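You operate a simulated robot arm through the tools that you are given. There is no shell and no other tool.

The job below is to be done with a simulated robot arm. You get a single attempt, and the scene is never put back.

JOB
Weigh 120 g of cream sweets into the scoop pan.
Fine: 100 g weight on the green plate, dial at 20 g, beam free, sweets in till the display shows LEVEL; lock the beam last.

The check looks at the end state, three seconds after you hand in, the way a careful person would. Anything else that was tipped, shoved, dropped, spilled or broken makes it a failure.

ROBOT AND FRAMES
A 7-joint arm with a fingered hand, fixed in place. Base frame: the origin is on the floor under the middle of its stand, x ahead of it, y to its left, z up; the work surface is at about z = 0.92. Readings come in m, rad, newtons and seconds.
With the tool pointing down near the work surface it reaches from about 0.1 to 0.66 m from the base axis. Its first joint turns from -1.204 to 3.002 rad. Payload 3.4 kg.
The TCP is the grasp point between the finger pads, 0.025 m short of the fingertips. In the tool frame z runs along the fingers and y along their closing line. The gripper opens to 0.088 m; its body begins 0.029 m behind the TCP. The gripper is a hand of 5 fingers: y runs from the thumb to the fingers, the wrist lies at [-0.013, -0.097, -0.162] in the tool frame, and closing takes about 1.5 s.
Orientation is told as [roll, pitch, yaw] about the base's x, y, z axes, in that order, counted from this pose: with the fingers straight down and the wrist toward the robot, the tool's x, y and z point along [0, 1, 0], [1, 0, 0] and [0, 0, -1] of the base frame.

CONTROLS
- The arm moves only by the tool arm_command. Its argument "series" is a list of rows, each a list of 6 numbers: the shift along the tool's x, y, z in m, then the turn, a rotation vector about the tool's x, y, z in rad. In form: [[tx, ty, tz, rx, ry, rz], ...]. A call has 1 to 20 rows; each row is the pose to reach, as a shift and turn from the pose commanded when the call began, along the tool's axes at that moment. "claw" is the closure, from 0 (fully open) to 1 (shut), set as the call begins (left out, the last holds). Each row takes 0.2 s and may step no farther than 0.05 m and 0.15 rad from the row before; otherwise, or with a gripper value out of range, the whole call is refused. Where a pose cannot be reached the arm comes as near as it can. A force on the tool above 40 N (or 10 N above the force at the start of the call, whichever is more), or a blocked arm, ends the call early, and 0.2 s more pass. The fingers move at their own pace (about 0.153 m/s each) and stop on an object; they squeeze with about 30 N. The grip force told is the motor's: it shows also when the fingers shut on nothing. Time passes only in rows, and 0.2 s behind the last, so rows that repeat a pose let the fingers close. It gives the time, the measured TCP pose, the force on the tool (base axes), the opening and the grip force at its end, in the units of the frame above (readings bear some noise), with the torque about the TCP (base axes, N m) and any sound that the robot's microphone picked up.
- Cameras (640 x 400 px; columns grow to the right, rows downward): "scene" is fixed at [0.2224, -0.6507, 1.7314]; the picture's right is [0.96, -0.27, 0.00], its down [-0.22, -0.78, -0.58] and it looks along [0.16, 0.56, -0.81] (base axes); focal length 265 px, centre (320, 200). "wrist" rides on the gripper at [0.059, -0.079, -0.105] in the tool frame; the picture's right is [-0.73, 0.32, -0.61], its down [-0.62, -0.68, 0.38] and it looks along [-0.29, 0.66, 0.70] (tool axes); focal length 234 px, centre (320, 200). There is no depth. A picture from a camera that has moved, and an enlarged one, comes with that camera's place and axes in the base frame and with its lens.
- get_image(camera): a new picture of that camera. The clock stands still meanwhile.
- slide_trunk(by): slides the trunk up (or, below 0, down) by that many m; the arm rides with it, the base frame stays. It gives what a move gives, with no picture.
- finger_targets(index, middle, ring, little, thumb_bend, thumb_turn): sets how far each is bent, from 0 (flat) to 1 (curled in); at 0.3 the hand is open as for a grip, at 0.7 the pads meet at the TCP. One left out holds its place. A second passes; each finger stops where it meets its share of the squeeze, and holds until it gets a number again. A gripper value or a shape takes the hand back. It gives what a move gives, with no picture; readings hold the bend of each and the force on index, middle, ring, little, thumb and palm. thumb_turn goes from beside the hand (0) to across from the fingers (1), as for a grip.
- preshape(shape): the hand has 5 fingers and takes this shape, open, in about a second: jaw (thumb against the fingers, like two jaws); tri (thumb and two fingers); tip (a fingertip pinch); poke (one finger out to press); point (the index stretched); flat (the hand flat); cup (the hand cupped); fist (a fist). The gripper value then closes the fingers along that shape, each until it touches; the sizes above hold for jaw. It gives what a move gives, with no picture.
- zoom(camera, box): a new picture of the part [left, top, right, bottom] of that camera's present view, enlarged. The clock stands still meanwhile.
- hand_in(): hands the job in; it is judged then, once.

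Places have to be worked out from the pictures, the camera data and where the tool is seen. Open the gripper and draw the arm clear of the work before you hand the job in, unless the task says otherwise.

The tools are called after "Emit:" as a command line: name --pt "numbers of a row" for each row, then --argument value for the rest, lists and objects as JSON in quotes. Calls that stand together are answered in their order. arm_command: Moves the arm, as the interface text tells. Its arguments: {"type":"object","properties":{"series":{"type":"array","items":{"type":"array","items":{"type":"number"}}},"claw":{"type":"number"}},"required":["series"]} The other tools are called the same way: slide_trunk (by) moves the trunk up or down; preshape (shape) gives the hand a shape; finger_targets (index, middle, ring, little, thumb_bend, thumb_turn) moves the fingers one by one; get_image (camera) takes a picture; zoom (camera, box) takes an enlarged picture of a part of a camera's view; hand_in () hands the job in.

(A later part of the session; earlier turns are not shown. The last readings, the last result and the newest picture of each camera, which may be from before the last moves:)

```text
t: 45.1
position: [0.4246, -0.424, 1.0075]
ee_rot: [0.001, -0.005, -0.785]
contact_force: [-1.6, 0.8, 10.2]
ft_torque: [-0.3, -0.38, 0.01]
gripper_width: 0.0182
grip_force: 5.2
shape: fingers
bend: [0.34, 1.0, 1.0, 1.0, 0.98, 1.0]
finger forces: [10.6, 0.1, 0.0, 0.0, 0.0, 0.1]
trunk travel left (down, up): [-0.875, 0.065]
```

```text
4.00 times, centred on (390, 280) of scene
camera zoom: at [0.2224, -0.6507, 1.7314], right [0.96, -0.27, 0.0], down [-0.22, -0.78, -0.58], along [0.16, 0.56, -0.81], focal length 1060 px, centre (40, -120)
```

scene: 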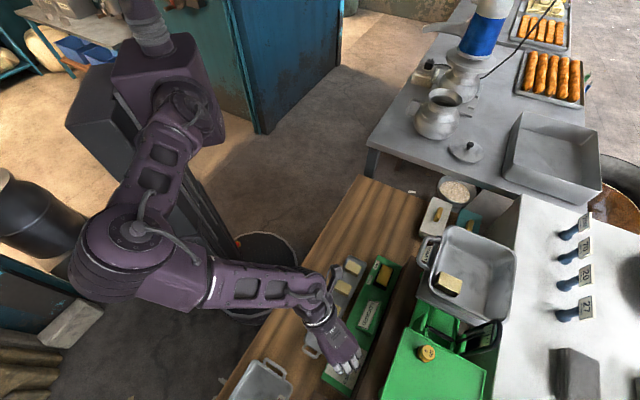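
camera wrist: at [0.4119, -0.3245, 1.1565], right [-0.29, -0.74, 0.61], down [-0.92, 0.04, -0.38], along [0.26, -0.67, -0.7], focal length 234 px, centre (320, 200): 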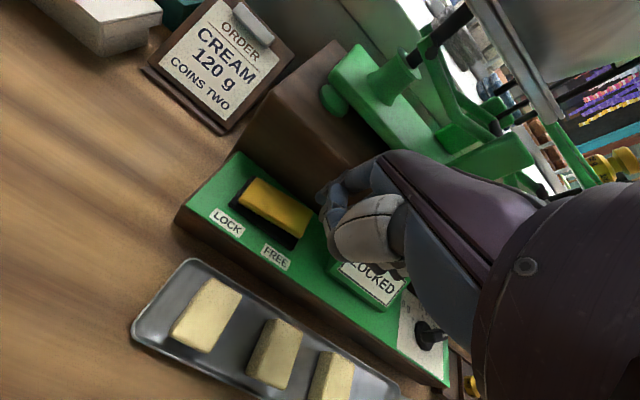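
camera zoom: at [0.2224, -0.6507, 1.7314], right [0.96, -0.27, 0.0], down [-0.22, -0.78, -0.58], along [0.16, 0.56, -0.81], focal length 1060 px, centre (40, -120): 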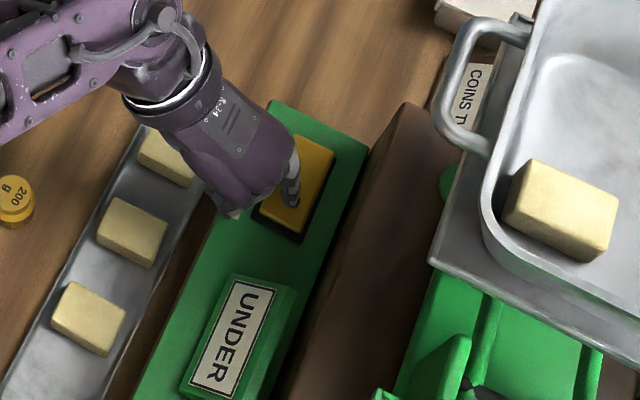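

The display now reads UNDER, so the beam is free. I'll lift the finger away and confirm the rocker stays at FREE.

Emit:
arm_command --pt "0 0 -0.006 0 0 0" --pt "0 0 -0.02 0 0 0" --pt "0 0 -0.05 0 0 0" --pt "0 -0.02 -0.09 0 0 0" --pt "0 -0.04 -0.13 0 0 0" --pt "0 -0.06 -0.17 0 0 0" --pt "0 -0.06 -0.21 0 0 0" --pt "0 -0.06 -0.25 0 0 0" --pt "0 -0.06 -0.25 0 0 0"

Emit:
get_image --camera "wrist"

Emit:
zoom --camera "scene" --box '[340, 200, 540, 400]'

```text
t: 47.1
position: [0.3805, -0.3809, 1.2562]
ee_rot: [-0.001, -0.001, -0.784]
contact_force: [0.0, -0.3, 0.9]
ft_torque: [-0.02, 0.01, 0.0]
gripper_width: 0.0181
grip_force: 0.0
shape: fingers
bend: [0.35, 1.0, 1.0, 1.0, 0.98, 1.0]
finger forces: [0.0, 0.0, 0.1, 0.0, 0.1, 0.0]
trunk travel left (down, up): [-0.875, 0.065]
```

```text
taken
camera wrist: at [0.3668, -0.2827, 1.3608], right [-0.28, -0.74, 0.61], down [-0.92, 0.04, -0.38], along [0.26, -0.67, -0.7], focal length 234 px, centre (320, 200)
```

wrist: 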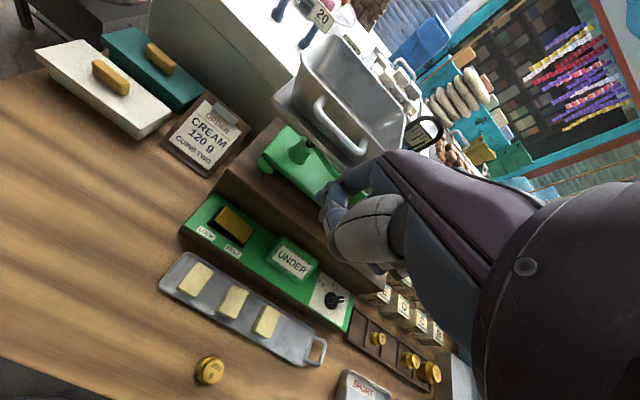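

```text
2.00 times, centred on (440, 300) of scene
camera zoom: at [0.2224, -0.6507, 1.7314], right [0.96, -0.27, 0.0], down [-0.22, -0.78, -0.58], along [0.16, 0.56, -0.81], focal length 530 px, centre (80, 0)
```

zoom: 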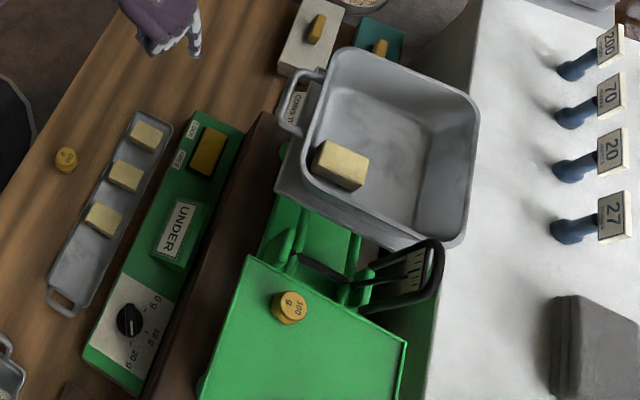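

UNDER is shown, with the 100 g weight, dial and rocker all as intended. Now for the sweets. I'll return the hand to the jaw shape and move above the nearest-end sweet (about (0.306, -0.480)), which has no neighbour on the little-finger side.

Emit:
preshape --shape "jaw"

Emit:
arm_command --pt "-0.015 0.003 0.02 0 0 0" --pt "-0.035 0.005 0.04 0 0 0" --pt "-0.055 0.008 0.07 0 0 0" --pt "-0.075 0.011 0.1 0 0 0" --pt "-0.095 0.014 0.13 0 0 0" --pt "-0.11 0.016 0.155 0 0 0" --pt "-0.122 0.018 0.175 0 0 0" --pt "-0.122 0.018 0.175 0 0 0" --claw 0.35

Emit:
get_image --camera "wrist"

Emit:
zoom --camera "scene" --box '[290, 250, 390, 350]'

```text
t: 48.0
position: [0.3797, -0.3816, 1.2556]
ee_rot: [0.0, 0.001, -0.787]
contact_force: [0.3, 1.3, 0.1]
ft_torque: [0.0, 0.02, -0.03]
gripper_width: 0.0877
grip_force: 0.0
shape: jaw
bend: [0.3, 0.3, 0.3, 0.3, 0.3, 0.98]
finger forces: [0.1, 0.1, 0.1, 0.0, 0.0, 0.0]
trunk travel left (down, up): [-0.875, 0.065]
```

```text
t: 49.8
position: [0.3069, -0.4791, 1.0815]
ee_rot: [0.001, 0.0, -0.786]
contact_force: [0.3, -0.1, -0.1]
ft_torque: [0.02, 0.02, 0.01]
gripper_width: 0.0575
grip_force: 0.2
shape: jaw
bend: [0.28, 0.39, 0.35, 0.36, 0.61, 1.0]
finger forces: [0.1, 0.1, 0.0, 0.0, 0.0, 0.0]
trunk travel left (down, up): [-0.875, 0.065]
```

```text
taken
camera wrist: at [0.2923, -0.3816, 1.1864], right [-0.29, -0.74, 0.61], down [-0.92, 0.04, -0.38], along [0.26, -0.67, -0.7], focal length 234 px, centre (320, 200)
```

wrist: 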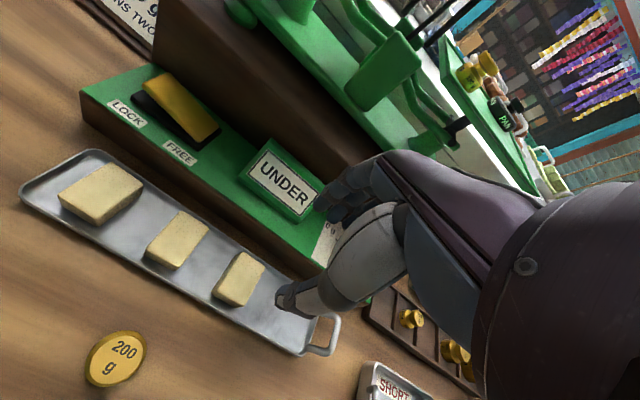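

```text
4.00 times, centred on (340, 300) of scene
camera zoom: at [0.2224, -0.6507, 1.7314], right [0.96, -0.27, 0.0], down [-0.22, -0.78, -0.58], along [0.16, 0.56, -0.81], focal length 1060 px, centre (240, -200)
```

zoom: 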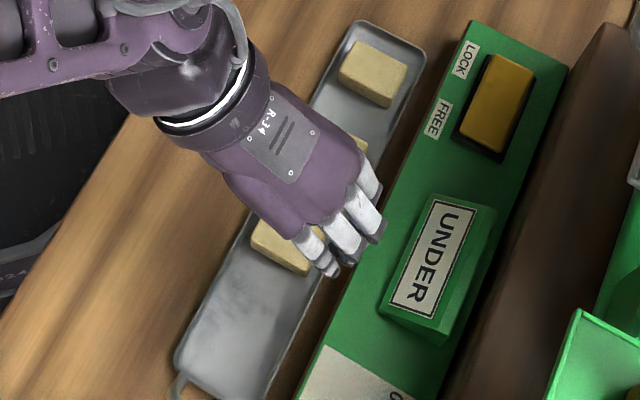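

I'll zoom the wrist view around the target sweet, tray rim and panel front.

Emit:
zoom --camera "wrist" --box '[190, 160, 350, 330]'

```text
2.35 times, centred on (270, 245) of wrist
camera zoom: at [0.2923, -0.3816, 1.1864], right [-0.29, -0.74, 0.61], down [-0.92, 0.04, -0.38], along [0.26, -0.67, -0.7], focal length 551 px, centre (438, 94)
```

zoom: 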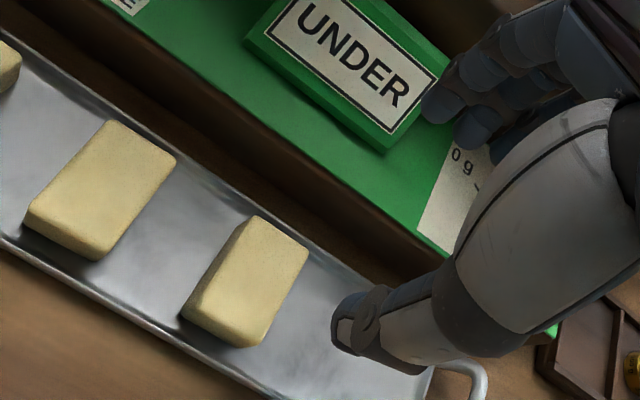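

Fingers along the tray's width would be cramped (only ~23 mm between the sweet's far end and the panel). Gripping across the sweet's short side (32 mm), with fingers over the empty tray end, is safer. I'll test turning the hand to yaw ≈ −135° at a safe height.

Emit:
arm_command --pt "0 0 -0.01 0 0 0.14" --pt "0 0 -0.02 0 0 0.28" --pt "0 0 -0.03 0 0 0.42" --pt "0 0 -0.04 0 0 0.56" --pt "0 0 -0.05 0 0 0.7" --pt "0 0 -0.05 0 0 0.84" --pt "0 0 -0.05 0 0 0.98" --pt "0 0 -0.05 0 0 1.12" --pt "0 0 -0.05 0 0 1.26" --pt "0 0 -0.05 0 0 1.4" --pt "0 0 -0.05 0 0 1.5" --pt "0 0 -0.05 0 0 1.571" --pt "0 0 -0.05 0 0 1.571"

Emit:
get_image --camera "scene"

Emit:
get_image --camera "wrist"

```text
t: 52.6
position: [0.3085, -0.4813, 1.1311]
ee_rot: [0.001, 0.0, -2.357]
contact_force: [-0.6, -0.2, 0.4]
ft_torque: [-0.01, 0.02, 0.0]
gripper_width: 0.0576
grip_force: 0.1
shape: jaw
bend: [0.28, 0.39, 0.35, 0.36, 0.61, 1.0]
finger forces: [0.0, 0.0, 0.0, 0.0, 0.0, 0.1]
trunk travel left (down, up): [-0.875, 0.065]
```

```text
taken
```

scene: 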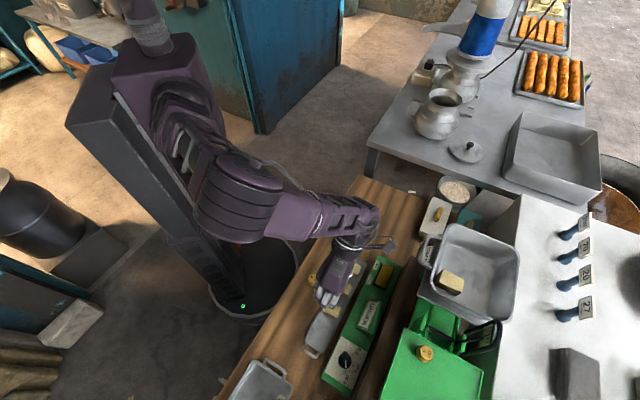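

```text
taken
camera wrist: at [0.4059, -0.4661, 1.2358], right [-0.74, 0.29, 0.61], down [0.04, 0.92, -0.38], along [-0.67, -0.26, -0.7], focal length 234 px, centre (320, 200)
```

wrist: 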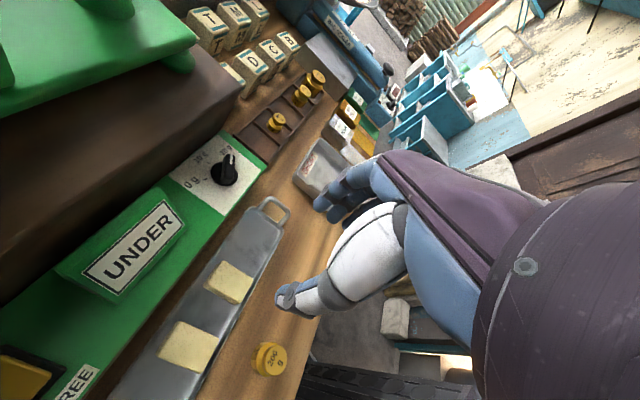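

The turn worked without trouble. Now I'll take the three-finger shape so that ring and little fingers stay clear of the tray rim.

Emit:
preshape --shape "tri"

Emit:
zoom --camera "wrist" --box '[160, 150, 420, 380]'

Emit:
zoom --camera "scene" --box '[280, 240, 400, 360]'

```text
t: 53.5
position: [0.3079, -0.4805, 1.1303]
ee_rot: [0.0, 0.0, -2.356]
contact_force: [-0.9, 0.6, 0.4]
ft_torque: [-0.02, 0.01, -0.04]
gripper_width: 0.0878
grip_force: 0.0
shape: tri
bend: [0.3, 0.3, 0.99, 0.99, 0.3, 0.98]
finger forces: [0.0, 0.0, 0.1, 0.0, 0.0, 0.1]
trunk travel left (down, up): [-0.875, 0.065]
```

```text
1.74 times, centred on (290, 265) of wrist
camera zoom: at [0.4059, -0.466, 1.2357], right [-0.74, 0.29, 0.61], down [0.04, 0.92, -0.38], along [-0.67, -0.26, -0.7], focal length 407 px, centre (372, 87)
```

zoom: 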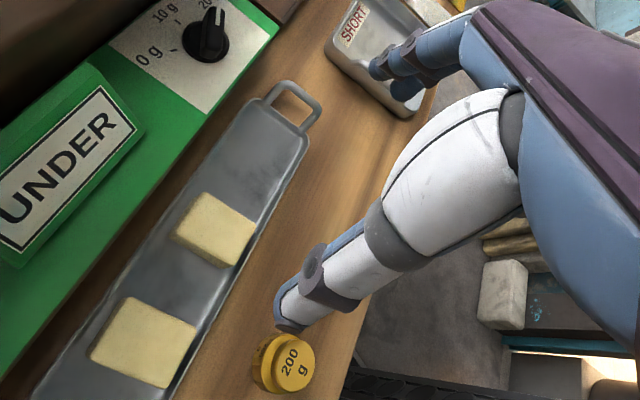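

```text
3.33 times, centred on (340, 300) of scene
camera zoom: at [0.2224, -0.6507, 1.7314], right [0.96, -0.27, 0.0], down [-0.22, -0.78, -0.58], along [0.16, 0.56, -0.81], focal length 883 px, centre (253, -133)
```

zoom: 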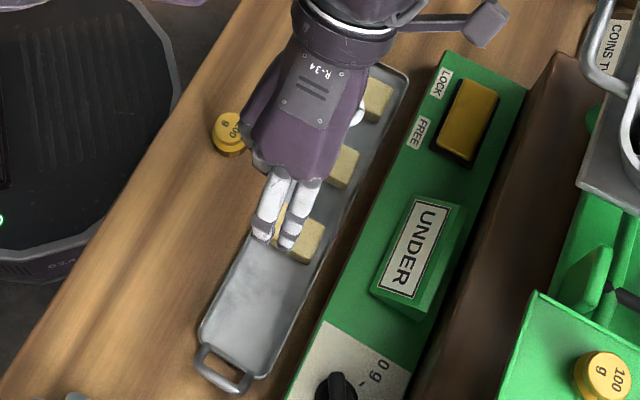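

Tri keeps just thumb, index and middle out (index at x≈+0.013, middle at x≈−0.007). I'll narrow the opening to ~5 cm and come down to z≈0.99, above the sweet at about (0.303, -0.478).

Emit:
arm_command --pt "-0.003 0.001 0 0 0 0" --pt "-0.0058 0.0017 0.03 0 0 0" --pt "-0.0058 0.0017 0.06 0 0 0" --pt "-0.0058 0.0017 0.09 0 0 0" --pt "-0.0058 0.0017 0.12 0 0 0" --pt "-0.0058 0.0017 0.14 0 0 0" --pt "-0.0058 0.0017 0.14 0 0 0" --claw 0.42

Emit:
get_image --camera "wrist"

Emit:
zoom --camera "scene" --box '[290, 260, 370, 340]'

```text
t: 55.1
position: [0.2933, -0.4812, 1.0329]
ee_rot: [0.002, -0.002, -2.356]
contact_force: [0.6, 0.8, 0.1]
ft_torque: [0.0, -0.01, 0.05]
gripper_width: 0.0514
grip_force: 0.0
shape: tri
bend: [0.74, 0.41, 0.99, 0.99, 0.65, 1.0]
finger forces: [0.0, 0.0, 0.0, 0.0, 0.0, 0.1]
out of reach, approached as far as the arm can: row 5, 6, 7
trunk travel left (down, up): [-0.875, 0.065]
```

```text
taken
camera wrist: at [0.3903, -0.4652, 1.138], right [-0.74, 0.29, 0.61], down [0.04, 0.92, -0.38], along [-0.67, -0.26, -0.7], focal length 234 px, centre (320, 200)
```

wrist: 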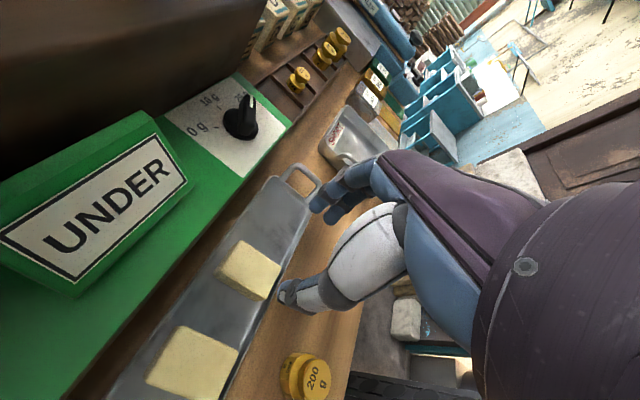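

```text
5.00 times, centred on (330, 300) of scene
camera zoom: at [0.2224, -0.6507, 1.7314], right [0.96, -0.27, 0.0], down [-0.22, -0.78, -0.58], along [0.16, 0.56, -0.81], focal length 1325 px, centre (270, -300)
```

zoom: 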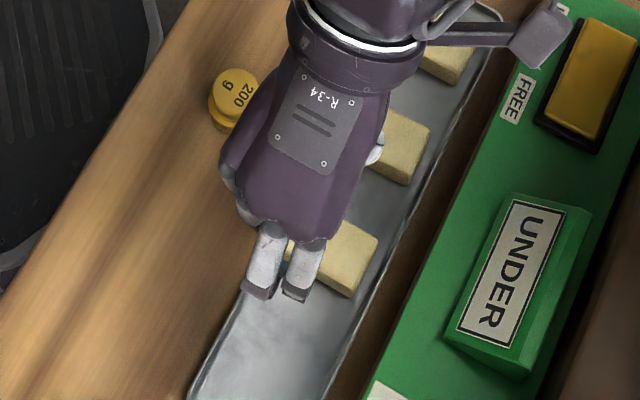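

At this yaw the arm can't get below z≈1.03 with the trunk this high. I'll rise and lower the trunk 0.2 m, which should give the wrist a better angle.

Emit:
arm_command --pt "0 0 -0.045 0 0 0" --pt "0 0 -0.09 0 0 0" --pt "0 0 -0.13 0 0 0" --pt "0 0 -0.17 0 0 0" --pt "0 0 -0.21 0 0 0" --pt "0 0 -0.25 0 0 0" --pt "0 0 -0.29 0 0 0" --pt "0 0 -0.33 0 0 0" --pt "0 0 -0.33 0 0 0"

Emit:
get_image --camera "scene"

```text
t: 57.1
position: [0.2897, -0.4844, 1.3527]
ee_rot: [0.001, 0.002, -2.356]
contact_force: [0.3, -0.4, -0.4]
ft_torque: [0.01, 0.0, -0.04]
gripper_width: 0.0512
grip_force: 0.2
shape: tri
bend: [0.74, 0.41, 0.99, 0.99, 0.65, 1.0]
finger forces: [0.1, 0.1, 0.1, 0.0, 0.0, 0.0]
out of reach, approached as far as the arm can: row 8, 9
trunk travel left (down, up): [-0.875, 0.065]
```

```text
taken
```

scene: 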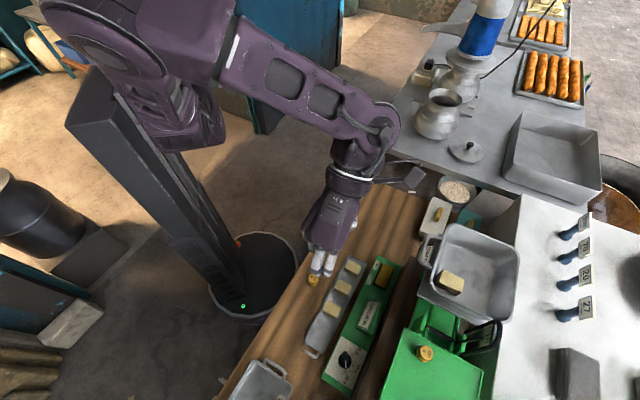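

I'll slide the trunk down 0.25 m now, which brings the hand to about z 1.10 (clear of everything beneath), and check the reading.

Emit:
slide_trunk --by -0.2

Emit:
get_image --camera "scene"

```text
t: 59.3
position: [0.2887, -0.4837, 1.1534]
ee_rot: [0.002, 0.002, -2.356]
contact_force: [-0.3, 0.1, -0.1]
ft_torque: [0.03, -0.01, -0.02]
gripper_width: 0.0514
grip_force: 0.0
shape: tri
bend: [0.74, 0.41, 0.99, 0.99, 0.65, 1.0]
finger forces: [0.0, 0.1, 0.0, 0.1, 0.1, 0.0]
trunk travel left (down, up): [-0.675, 0.265]
```

```text
taken
```

scene: 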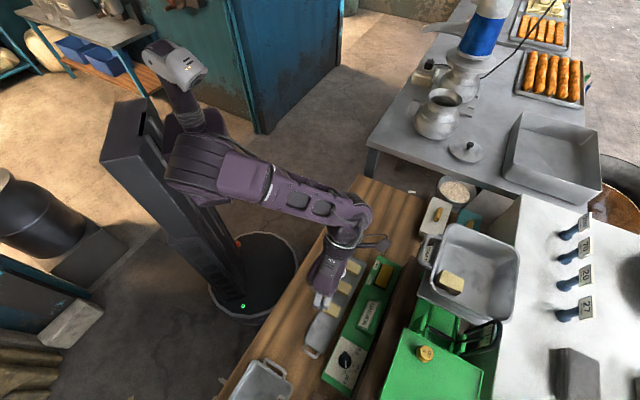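

Trunk is down 0.2 m. The index reads 0.74 while the middle reads 0.41, so I want to see how the fingers really stand before descending.

Emit:
zoom --camera "wrist" --box '[160, 130, 420, 360]'

Emit:
zoom --camera "scene" --box '[290, 250, 370, 330]'

```text
1.74 times, centred on (290, 245) of wrist
camera zoom: at [0.3867, -0.4687, 1.2586], right [-0.74, 0.28, 0.61], down [0.04, 0.92, -0.38], along [-0.67, -0.26, -0.7], focal length 407 px, centre (372, 122)
```

zoom: 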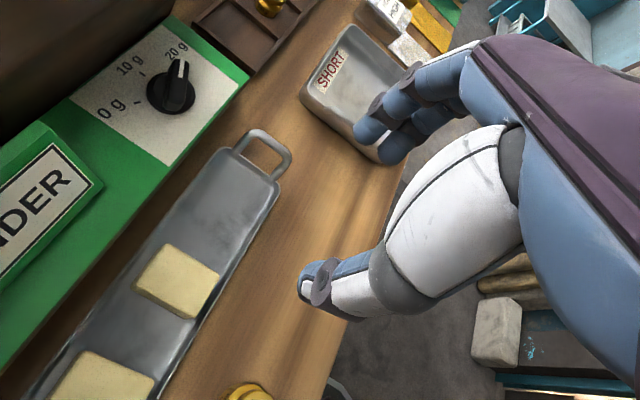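

```text
5.00 times, centred on (330, 290) of scene
camera zoom: at [0.2224, -0.6507, 1.7314], right [0.96, -0.27, 0.0], down [-0.22, -0.78, -0.58], along [0.16, 0.56, -0.81], focal length 1325 px, centre (270, -250)
```

zoom: 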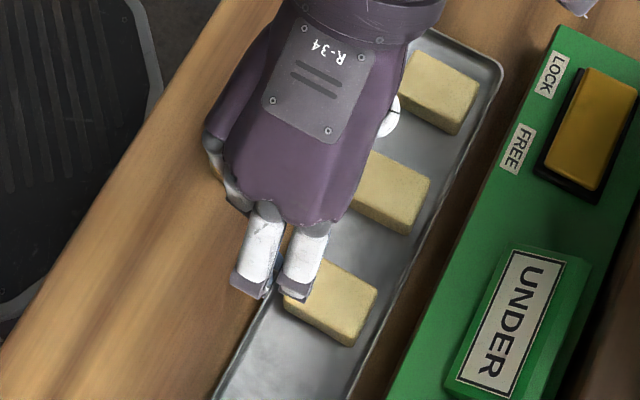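

Both fingers actually look even. I'll move over the sweet and descend to z≈0.993, checking whether it is now reachable.

Emit:
arm_command --pt "0.0027 -0.007 0 0 0 0" --pt "0.0055 -0.0141 0 0 0 0" --pt "0.0055 -0.0141 0.04 0 0 0" --pt "0.0055 -0.0141 0.08 0 0 0" --pt "0.0055 -0.0141 0.12 0 0 0" --pt "0.0055 -0.0141 0.14 0 0 0" --pt "0.0055 -0.0141 0.16 0 0 0" --pt "0.0055 -0.0141 0.16 0 0 0"

Emit:
get_image --camera "wrist"

Emit:
get_image --camera "scene"

```text
t: 61.1
position: [0.3016, -0.4793, 0.993]
ee_rot: [0.0, 0.005, -2.356]
contact_force: [-0.6, -0.1, -0.4]
ft_torque: [-0.02, 0.0, 0.02]
gripper_width: 0.0513
grip_force: 0.1
shape: tri
bend: [0.74, 0.41, 0.99, 0.99, 0.65, 1.0]
finger forces: [0.1, 0.0, 0.1, 0.1, 0.0, 0.0]
out of reach, approached as far as the arm can: row 2
trunk travel left (down, up): [-0.675, 0.265]
```

```text
taken
camera wrist: at [0.3987, -0.4637, 1.0983], right [-0.74, 0.29, 0.61], down [0.04, 0.92, -0.38], along [-0.67, -0.26, -0.7], focal length 234 px, centre (320, 200)
```

wrist: 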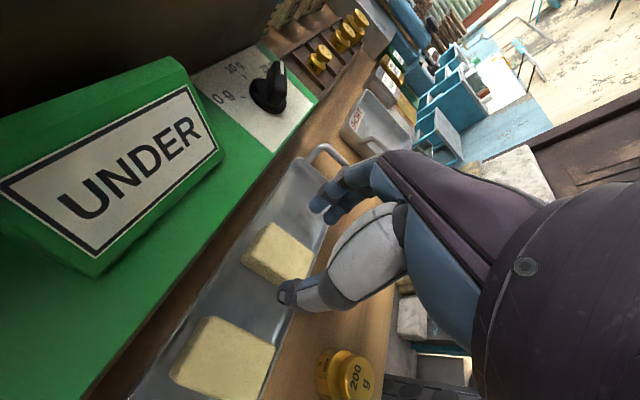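

```text
taken
```

scene: 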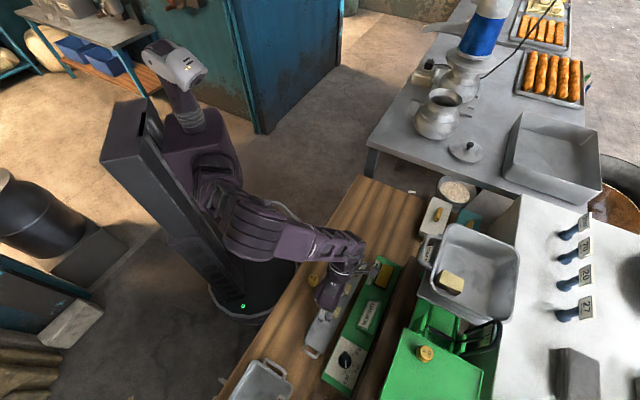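

It's reachable now. I'll zoom in to check the alignment of thumb and fingers around the sweet.

Emit:
zoom --camera "wrist" --box '[220, 160, 380, 320]'

Emit:
zoom --camera "scene" --box '[300, 260, 370, 330]'

```text
2.50 times, centred on (300, 240) of wrist
camera zoom: at [0.3987, -0.4637, 1.0983], right [-0.74, 0.29, 0.61], down [0.04, 0.92, -0.38], along [-0.67, -0.26, -0.7], focal length 585 px, centre (370, 100)
```

zoom: 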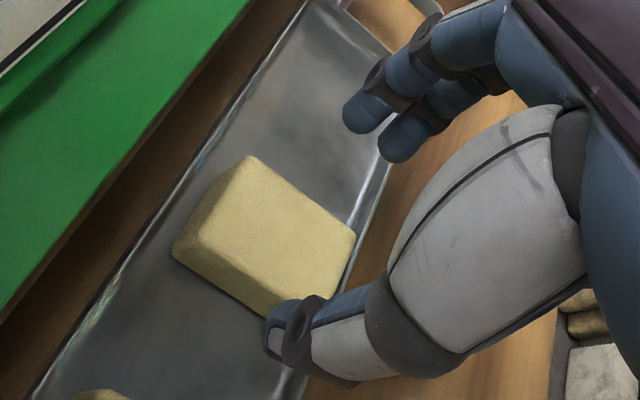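

```text
5.71 times, centred on (335, 295) of scene
camera zoom: at [0.2224, -0.6507, 1.7314], right [0.96, -0.27, 0.0], down [-0.22, -0.78, -0.58], along [0.16, 0.56, -0.81], focal length 1514 px, centre (234, -343)
```

zoom: 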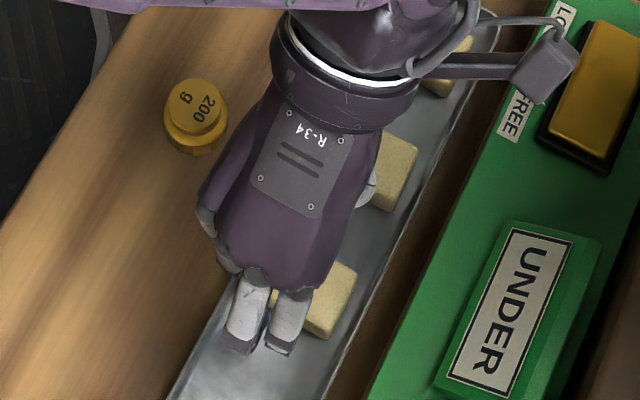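

The TCP is within ~1 mm of the sweet's centre, and the thumb has ~12 mm clearance to the neighbouring sweet. I'll descend to z≈0.959 in small steps.

Emit:
arm_command --pt "0 0 0.01 0 0 0" --pt "0 0 0.02 0 0 0" --pt "0 0 0.028 0 0 0" --pt "0 0 0.034 0 0 0" --pt "0 0 0.034 0 0 0"

Emit:
zoom --camera "wrist" --box '[220, 160, 380, 320]'

Emit:
zoom --camera "scene" --box '[300, 260, 370, 330]'

```text
t: 62.3
position: [0.3033, -0.4784, 0.9595]
ee_rot: [0.002, 0.002, -2.356]
contact_force: [-0.6, -0.1, 0.7]
ft_torque: [-0.01, -0.01, 0.0]
gripper_width: 0.0512
grip_force: 0.0
shape: tri
bend: [0.74, 0.41, 0.99, 0.99, 0.65, 1.0]
finger forces: [0.0, 0.0, 0.0, 0.0, 0.0, 0.0]
trunk travel left (down, up): [-0.675, 0.265]
```

```text
2.50 times, centred on (300, 240) of wrist
camera zoom: at [0.4008, -0.4633, 1.065], right [-0.74, 0.29, 0.61], down [0.04, 0.92, -0.38], along [-0.67, -0.26, -0.7], focal length 585 px, centre (370, 100)
```

zoom: 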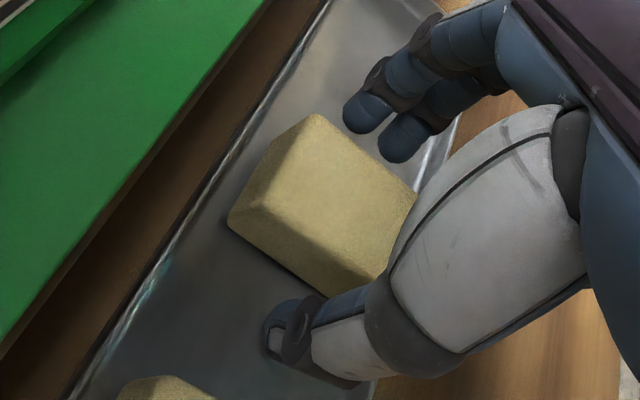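

```text
5.71 times, centred on (335, 295) of scene
camera zoom: at [0.2224, -0.6507, 1.7314], right [0.96, -0.27, 0.0], down [-0.22, -0.78, -0.58], along [0.16, 0.56, -0.81], focal length 1514 px, centre (234, -343)
```

zoom: 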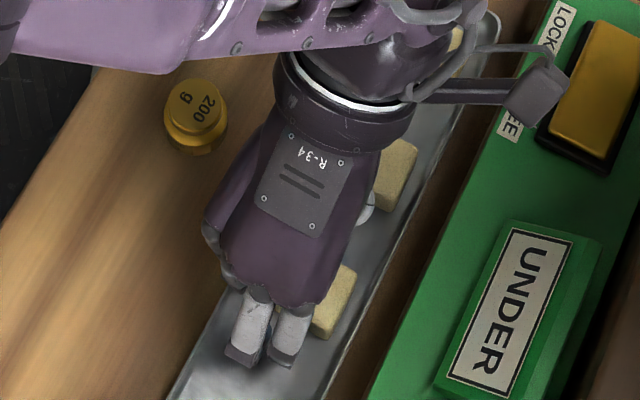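

Sweet is well placed between thumb and the two fingers. Closing.

Emit:
arm_command --pt "0 0 0 0 0 0" --pt "0 0 0 0 0 0" --pt "0 0 0 0 0 0" --pt "0 0 0 0 0 0" --pt "0 0 0 0 0 0" --pt "0 0 0 0 0 0" --claw 1

Emit:
zoom --camera "wrist" --box '[220, 160, 380, 320]'

```text
t: 63.7
position: [0.3039, -0.4777, 0.9598]
ee_rot: [0.002, 0.001, -2.357]
contact_force: [-0.1, -0.5, -0.3]
ft_torque: [0.01, 0.05, -0.01]
gripper_width: 0.0257
grip_force: 29.4
shape: tri
bend: [0.74, 0.54, 1.0, 1.0, 0.74, 1.0]
finger forces: [13.7, 13.4, 0.0, 0.0, 27.2, 0.0]
trunk travel left (down, up): [-0.675, 0.265]
```

```text
2.50 times, centred on (300, 240) of wrist
camera zoom: at [0.4009, -0.4634, 1.065], right [-0.74, 0.28, 0.61], down [0.04, 0.92, -0.38], along [-0.67, -0.26, -0.7], focal length 585 px, centre (370, 100)
```

zoom: 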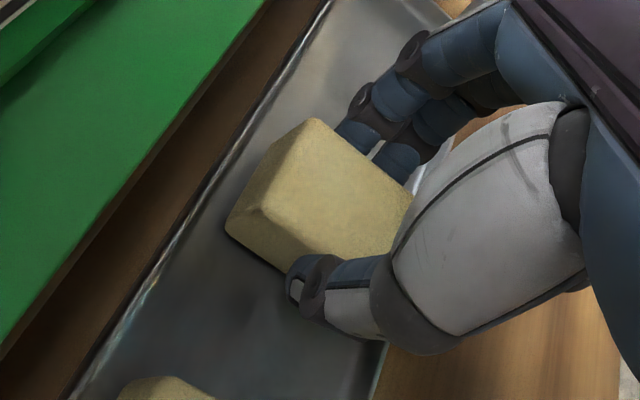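

Firm, even grip (13.7/13.4/27 N) with the sweet unmoved. I'll lift straight up.

Emit:
arm_command --pt "0 0 -0.005 0 0 0" --pt "0 0 -0.015 0 0 0" --pt "0 0 -0.035 0 0 0" --pt "0 0 -0.065 0 0 0" --pt "0 0 -0.1 0 0 0" --pt "0 0 -0.14 0 0 0" --pt "0 0 -0.14 0 0 0"

Emit:
get_image --camera "wrist"

Emit:
get_image --camera "scene"

```text
t: 65.3
position: [0.3028, -0.4766, 1.0987]
ee_rot: [0.003, 0.002, -2.358]
contact_force: [0.3, -1.1, -1.2]
ft_torque: [-0.01, -0.02, 0.03]
gripper_width: 0.0263
grip_force: 30.0
shape: tri
bend: [0.74, 0.54, 1.0, 1.0, 0.74, 1.0]
finger forces: [13.6, 13.5, 0.1, 0.0, 27.1, 0.0]
trunk travel left (down, up): [-0.675, 0.265]
```

```text
taken
camera wrist: at [0.4006, -0.4619, 1.2047], right [-0.74, 0.28, 0.61], down [0.04, 0.92, -0.38], along [-0.67, -0.26, -0.7], focal length 234 px, centre (320, 200)
```

wrist: 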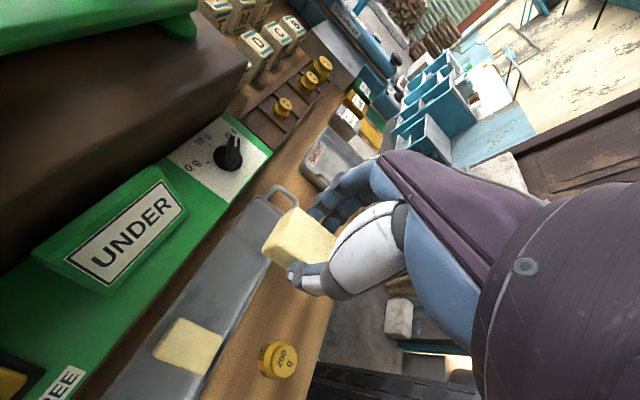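

```text
taken
```

scene: 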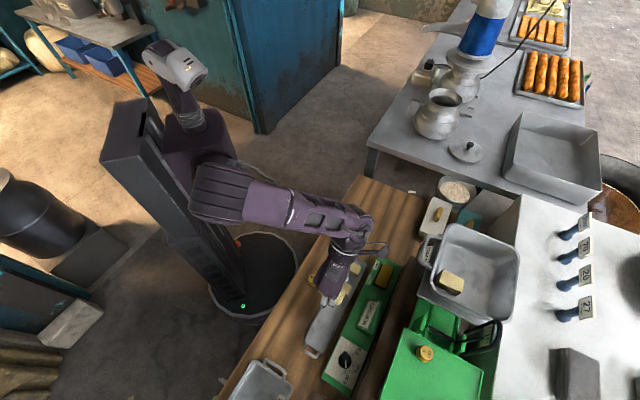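

The sweet is held and the tray stayed put. The pan has risen since the beam was freed, so I'll measure its present height.

Emit:
zoom --camera "scene" --box '[400, 180, 540, 330]'

```text
2.67 times, centred on (470, 255) of scene
camera zoom: at [0.2224, -0.6507, 1.7314], right [0.96, -0.27, 0.0], down [-0.22, -0.78, -0.58], along [0.16, 0.56, -0.81], focal length 706 px, centre (-80, 53)
```

zoom: 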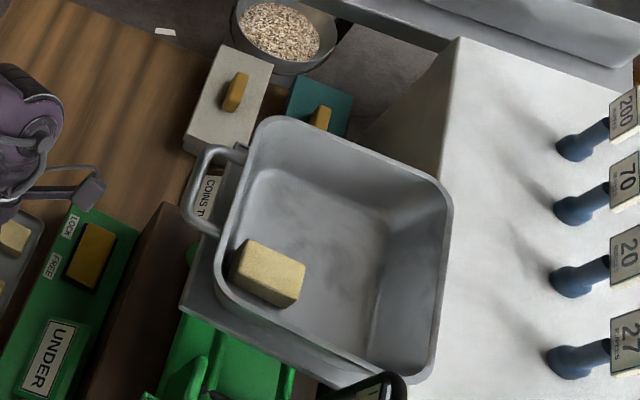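

The pan rim is now at z≈1.235, its floor at ≈1.18, centred near e1 0.01, e2 0.788; the sweet already in it sits in the near −e1 corner. I'll rise and turn the hand back to yaw −45° with the sweet.

Emit:
arm_command --pt "0 0 -0.03 0 0 -0.1" --pt "0 0 -0.065 0 0 -0.24" --pt "0 0 -0.1 0 0 -0.38" --pt "0 0 -0.135 0 0 -0.52" --pt "0 0 -0.17 0 0 -0.66" --pt "0 0 -0.2 0 0 -0.8" --pt "0 0 -0.23 0 0 -0.94" --pt "0 0 -0.25 0 0 -1.08" --pt "0 0 -0.26 0 0 -1.22" --pt "0 0 -0.26 0 0 -1.36" --pt "0 0 -0.26 0 0 -1.5" --pt "0 0 -0.26 0 0 -1.571" --pt "0 0 -0.26 0 0 -1.571"

Emit:
get_image --camera "wrist"

Emit:
get_image --camera "scene"

```text
t: 68.1
position: [0.3035, -0.4771, 1.3584]
ee_rot: [0.002, -0.003, -0.785]
contact_force: [-0.1, -0.2, -0.9]
ft_torque: [-0.01, 0.02, -0.02]
gripper_width: 0.0263
grip_force: 29.8
shape: tri
bend: [0.74, 0.54, 1.0, 1.0, 0.74, 1.0]
finger forces: [13.7, 13.4, 0.0, 0.0, 27.0, 0.1]
out of reach, approached as far as the arm can: row 4, 5, 6, 7, 8, 9
trunk travel left (down, up): [-0.675, 0.265]
```

```text
taken
camera wrist: at [0.2882, -0.3789, 1.4642], right [-0.28, -0.74, 0.61], down [-0.92, 0.04, -0.39], along [0.26, -0.67, -0.7], focal length 234 px, centre (320, 200)
```

wrist: 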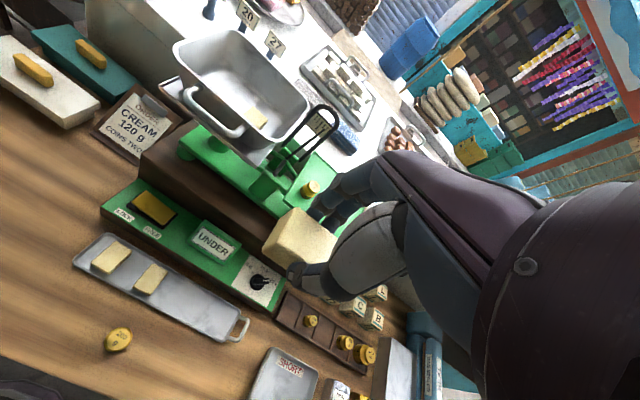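

```text
taken
```

scene: 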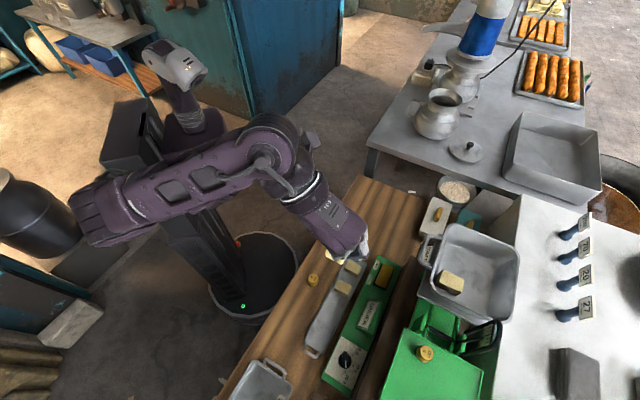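

I'll zoom on the pan from here to triangulate its rim and floor.

Emit:
zoom --camera "wrist" --box '[150, 0, 350, 200]'

```text
2.00 times, centred on (250, 100) of wrist
camera zoom: at [0.2882, -0.3789, 1.4642], right [-0.28, -0.74, 0.61], down [-0.92, 0.04, -0.39], along [0.26, -0.67, -0.7], focal length 468 px, centre (460, 400)
```

zoom: 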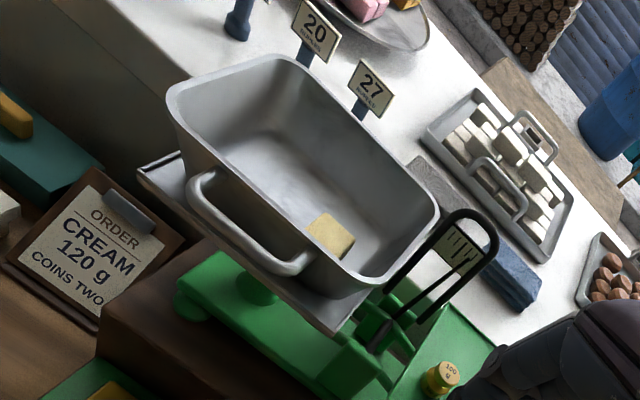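

Floor of the pan ≈1.17, existing sweet at (e1 −0.016, e2 0.765). I'll carry the new sweet to above (e1 0.04, e2 0.79), i.e. about (0.587, -0.530), at z≈1.36.

Emit:
arm_command --pt "0.0203 0.0298 0 0 0 0" --pt "0.0407 0.0595 0 0 0 0" --pt "0.061 0.0893 0 0 0 0" --pt "0.0813 0.119 0 0 0 0" --pt "0.1017 0.1488 0 0 0 0" --pt "0.122 0.1786 0 0 0 0" --pt "0.1424 0.2083 0 0 0 0" --pt "0.1627 0.2381 0 0 0 0" --pt "0.1627 0.2381 0 0 0 0"

Emit:
get_image --camera "wrist"

Emit:
get_image --camera "scene"

```text
t: 70.1
position: [0.5383, -0.4983, 1.3419]
ee_rot: [0.002, -0.004, -0.782]
contact_force: [0.0, 0.3, -0.5]
ft_torque: [0.0, 0.01, 0.02]
gripper_width: 0.026
grip_force: 30.3
shape: tri
bend: [0.74, 0.54, 1.0, 1.0, 0.74, 1.0]
finger forces: [13.6, 13.6, 0.0, 0.0, 27.3, 0.1]
out of reach, approached as far as the arm can: row 6, 7, 8, 9
trunk travel left (down, up): [-0.675, 0.265]
```

```text
taken
camera wrist: at [0.5238, -0.399, 1.4458], right [-0.29, -0.74, 0.61], down [-0.92, 0.04, -0.39], along [0.26, -0.67, -0.69], focal length 234 px, centre (320, 200)
```

wrist: 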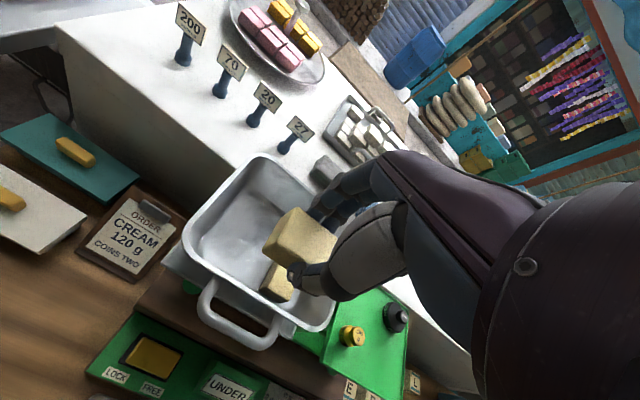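

```text
taken
```

scene: 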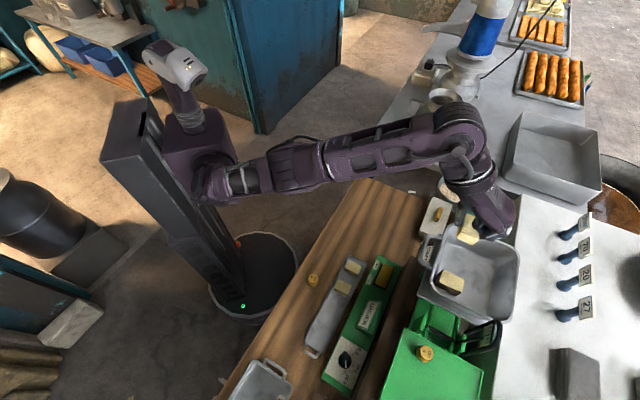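

Tool-down reach ends ~6 cm short here, so I'll tilt the hand outward by about 0.18 rad (fingertips away from the robot) and descend slightly, which gives the extra reach over the pan.

Emit:
arm_command --pt "0.002 0.01 0.012 -0.06 0 0" --pt "0.004 0.022 0.024 -0.12 0 0" --pt "0.005 0.036 0.035 -0.18 0 0" --pt "0.0066 0.049 0.045 -0.18 0 0" --pt "0.0066 0.049 0.045 -0.18 0 0"

Emit:
get_image --camera "wrist"

Emit:
zoom --camera "scene" --box '[400, 170, 560, 330]'

```text
t: 71.3
position: [0.5775, -0.527, 1.2981]
ee_rot: [0.0, -0.184, -0.785]
contact_force: [-0.6, 0.7, 0.0]
ft_torque: [0.01, -0.01, 0.02]
gripper_width: 0.0259
grip_force: 29.5
shape: tri
bend: [0.74, 0.54, 1.0, 1.0, 0.74, 1.0]
finger forces: [13.7, 13.5, 0.0, 0.0, 27.3, 0.0]
trunk travel left (down, up): [-0.675, 0.265]
```

```text
taken
camera wrist: at [0.5515, -0.416, 1.3869], right [-0.37, -0.66, 0.65], down [-0.86, -0.02, -0.5], along [0.34, -0.75, -0.57], focal length 234 px, centre (320, 200)
```

wrist: 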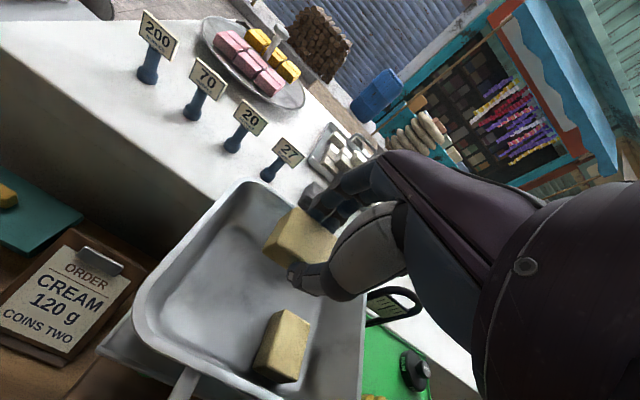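

```text
2.50 times, centred on (480, 250) of scene
camera zoom: at [0.2224, -0.6507, 1.7314], right [0.96, -0.27, 0.0], down [-0.22, -0.78, -0.58], along [0.16, 0.56, -0.81], focal length 662 px, centre (-80, 75)
```

zoom: 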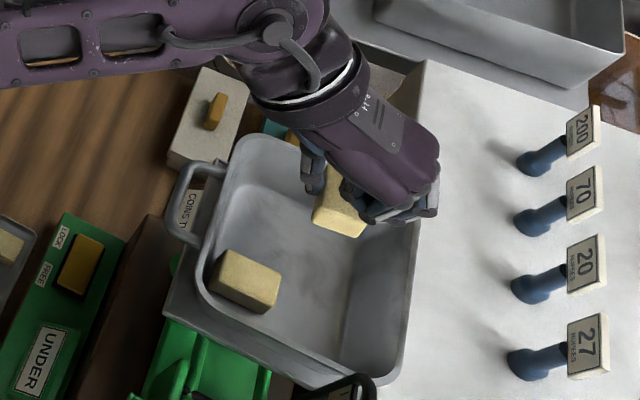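

The tilt gives the reach: the sweet hovers over the +e1 half of the pan. I'll lower to z≈1.235, drawing 8 mm inward to keep the knuckles off the far rim.

Emit:
arm_command --pt "0 -0.005 0.015 0 0 0" --pt "0 -0.01 0.03 0 0 0" --pt "0 -0.0145 0.045 0 0 0" --pt "0 -0.0194 0.0605 0 0 0" --pt "0 -0.0194 0.0605 0 0 0"

Emit:
get_image --camera "wrist"

Emit:
zoom --camera "scene" --box '[400, 170, 560, 330]'

```text
t: 72.5
position: [0.5728, -0.52, 1.2366]
ee_rot: [0.001, -0.183, -0.785]
contact_force: [0.3, 0.6, -0.4]
ft_torque: [0.02, 0.03, 0.01]
gripper_width: 0.026
grip_force: 30.0
shape: tri
bend: [0.74, 0.54, 1.0, 1.0, 0.74, 1.0]
finger forces: [13.5, 13.4, 0.1, 0.0, 27.1, 0.0]
trunk travel left (down, up): [-0.675, 0.265]
```

```text
taken
camera wrist: at [0.5459, -0.4096, 1.3254], right [-0.37, -0.66, 0.65], down [-0.87, -0.02, -0.5], along [0.34, -0.75, -0.57], focal length 234 px, centre (320, 200)
```

wrist: 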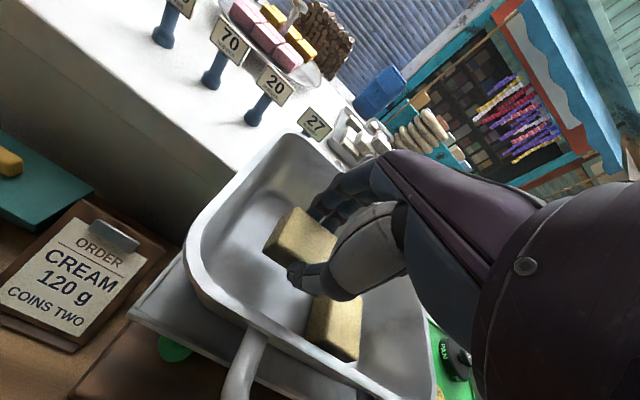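

```text
2.50 times, centred on (480, 250) of scene
camera zoom: at [0.2224, -0.6507, 1.7314], right [0.96, -0.27, 0.0], down [-0.22, -0.78, -0.58], along [0.16, 0.56, -0.81], focal length 662 px, centre (-80, 75)
```

zoom: 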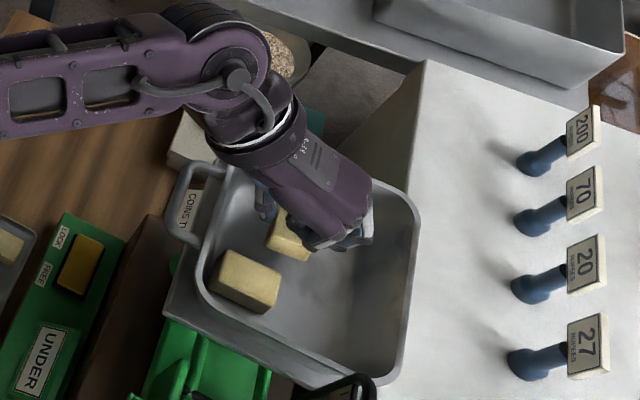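

The sweet is inside the pan with ~16 mm gap to the other one. I'll lower the last ~1.8 cm and then check contact.

Emit:
arm_command --pt "0 -0.0011 0.0059 0 0 0" --pt "0 -0.0022 0.0118 0 0 0" --pt "0 -0.0033 0.0177 0 0 0" --pt "0 -0.0033 0.0177 0 0 0"

Emit:
zoom --camera "wrist" --box '[180, 120, 440, 380]'

Emit:
zoom --camera "scene" --box '[420, 200, 520, 300]'

```text
t: 73.5
position: [0.5712, -0.5218, 1.2172]
ee_rot: [0.001, -0.182, -0.787]
contact_force: [-0.7, 0.6, -0.2]
ft_torque: [-0.01, 0.01, 0.02]
gripper_width: 0.026
grip_force: 29.8
shape: tri
bend: [0.74, 0.54, 1.0, 1.0, 0.74, 1.0]
finger forces: [13.7, 13.4, 0.0, 0.0, 27.1, 0.1]
trunk travel left (down, up): [-0.675, 0.265]
```

```text
1.54 times, centred on (310, 250) of wrist
camera zoom: at [0.5456, -0.4104, 1.307], right [-0.37, -0.66, 0.65], down [-0.87, -0.02, -0.5], along [0.34, -0.75, -0.57], focal length 360 px, centre (335, 123)
```

zoom: 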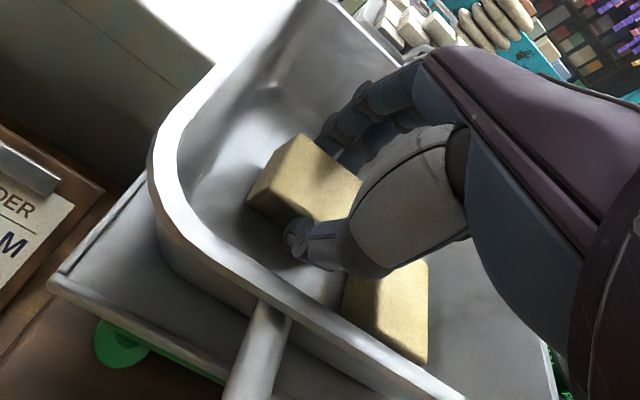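

```text
4.00 times, centred on (470, 250) of scene
camera zoom: at [0.2224, -0.6507, 1.7314], right [0.96, -0.27, 0.0], down [-0.22, -0.78, -0.58], along [0.16, 0.56, -0.81], focal length 1060 px, centre (-280, 0)
```

zoom: 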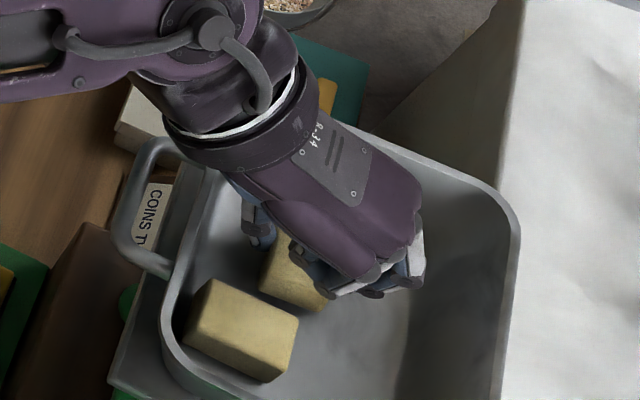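

Close to the floor but no contact yet. I'll lower another 4 mm and then open slightly.

Emit:
arm_command --pt "0 -0.0004 0.002 0 0 0" --pt "0 -0.0008 0.0042 0 0 0" --pt "0 -0.0008 0.0042 0 0 0"

Emit:
zoom --camera "scene" --box '[340, 200, 520, 350]'

```text
t: 74.3
position: [0.5725, -0.5203, 1.2145]
ee_rot: [0.0, -0.182, -0.785]
contact_force: [0.2, 0.0, 0.5]
ft_torque: [0.0, 0.0, -0.03]
gripper_width: 0.0261
grip_force: 30.2
shape: tri
bend: [0.74, 0.54, 1.0, 1.0, 0.74, 1.0]
finger forces: [13.9, 13.6, 0.1, 0.1, 27.2, 0.0]
trunk travel left (down, up): [-0.675, 0.265]
```

```text
2.67 times, centred on (430, 275) of scene
camera zoom: at [0.2224, -0.6507, 1.7314], right [0.96, -0.27, 0.0], down [-0.22, -0.78, -0.58], along [0.16, 0.56, -0.81], focal length 706 px, centre (27, 0)
```

zoom: 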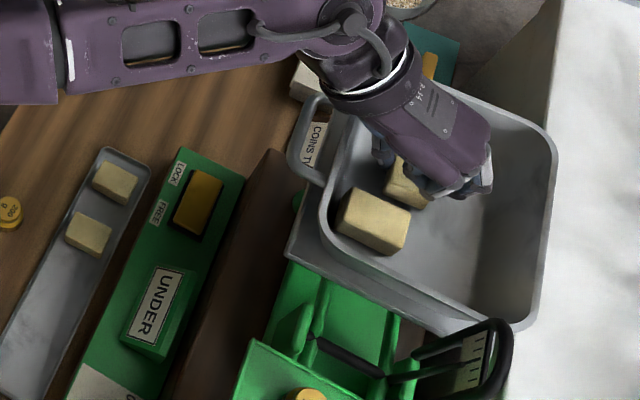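

I'll open the hand partially to release the sweet onto the pan floor.

Emit:
arm_command --pt "0 0 0 0 0 0" --pt "0 0 0 0 0 0" --pt "0 0 0 0 0 0" --pt "0 0 0 0 0 0" --pt "0 0 0 0 0 0" --claw 0.45

Emit:
zoom --camera "wrist" --box '[180, 120, 440, 380]'

Emit:
zoom --camera "scene" --box '[340, 200, 520, 350]'

```text
t: 75.5
position: [0.5715, -0.5207, 1.2136]
ee_rot: [0.003, -0.182, -0.784]
contact_force: [-0.2, 1.1, 0.6]
ft_torque: [-0.01, 0.03, -0.01]
gripper_width: 0.0483
grip_force: 0.1
shape: tri
bend: [0.74, 0.43, 0.99, 0.99, 0.67, 1.0]
finger forces: [0.1, 0.0, 0.0, 0.0, 0.0, 0.0]
trunk travel left (down, up): [-0.675, 0.265]
```

```text
1.54 times, centred on (310, 250) of wrist
camera zoom: at [0.5455, -0.4097, 1.3029], right [-0.37, -0.66, 0.65], down [-0.87, -0.02, -0.5], along [0.34, -0.75, -0.57], focal length 360 px, centre (335, 123)
```

zoom: 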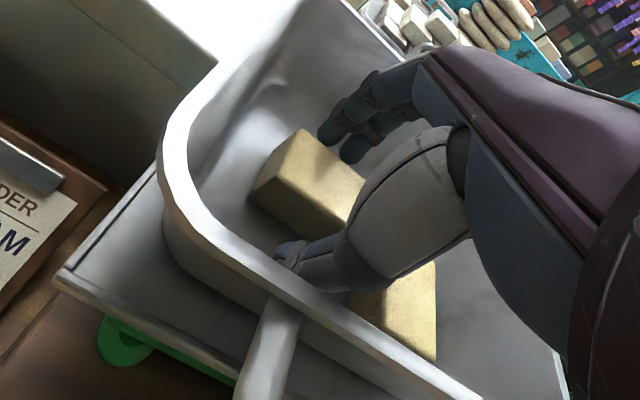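

```text
2.67 times, centred on (430, 275) of scene
camera zoom: at [0.2224, -0.6507, 1.7314], right [0.96, -0.27, 0.0], down [-0.22, -0.78, -0.58], along [0.16, 0.56, -0.81], focal length 706 px, centre (27, 0)
```

zoom: 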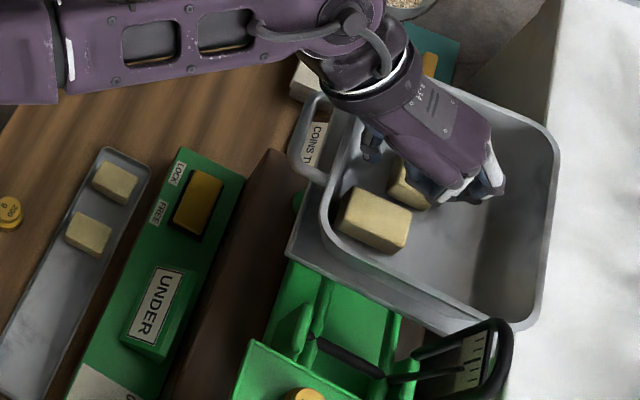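

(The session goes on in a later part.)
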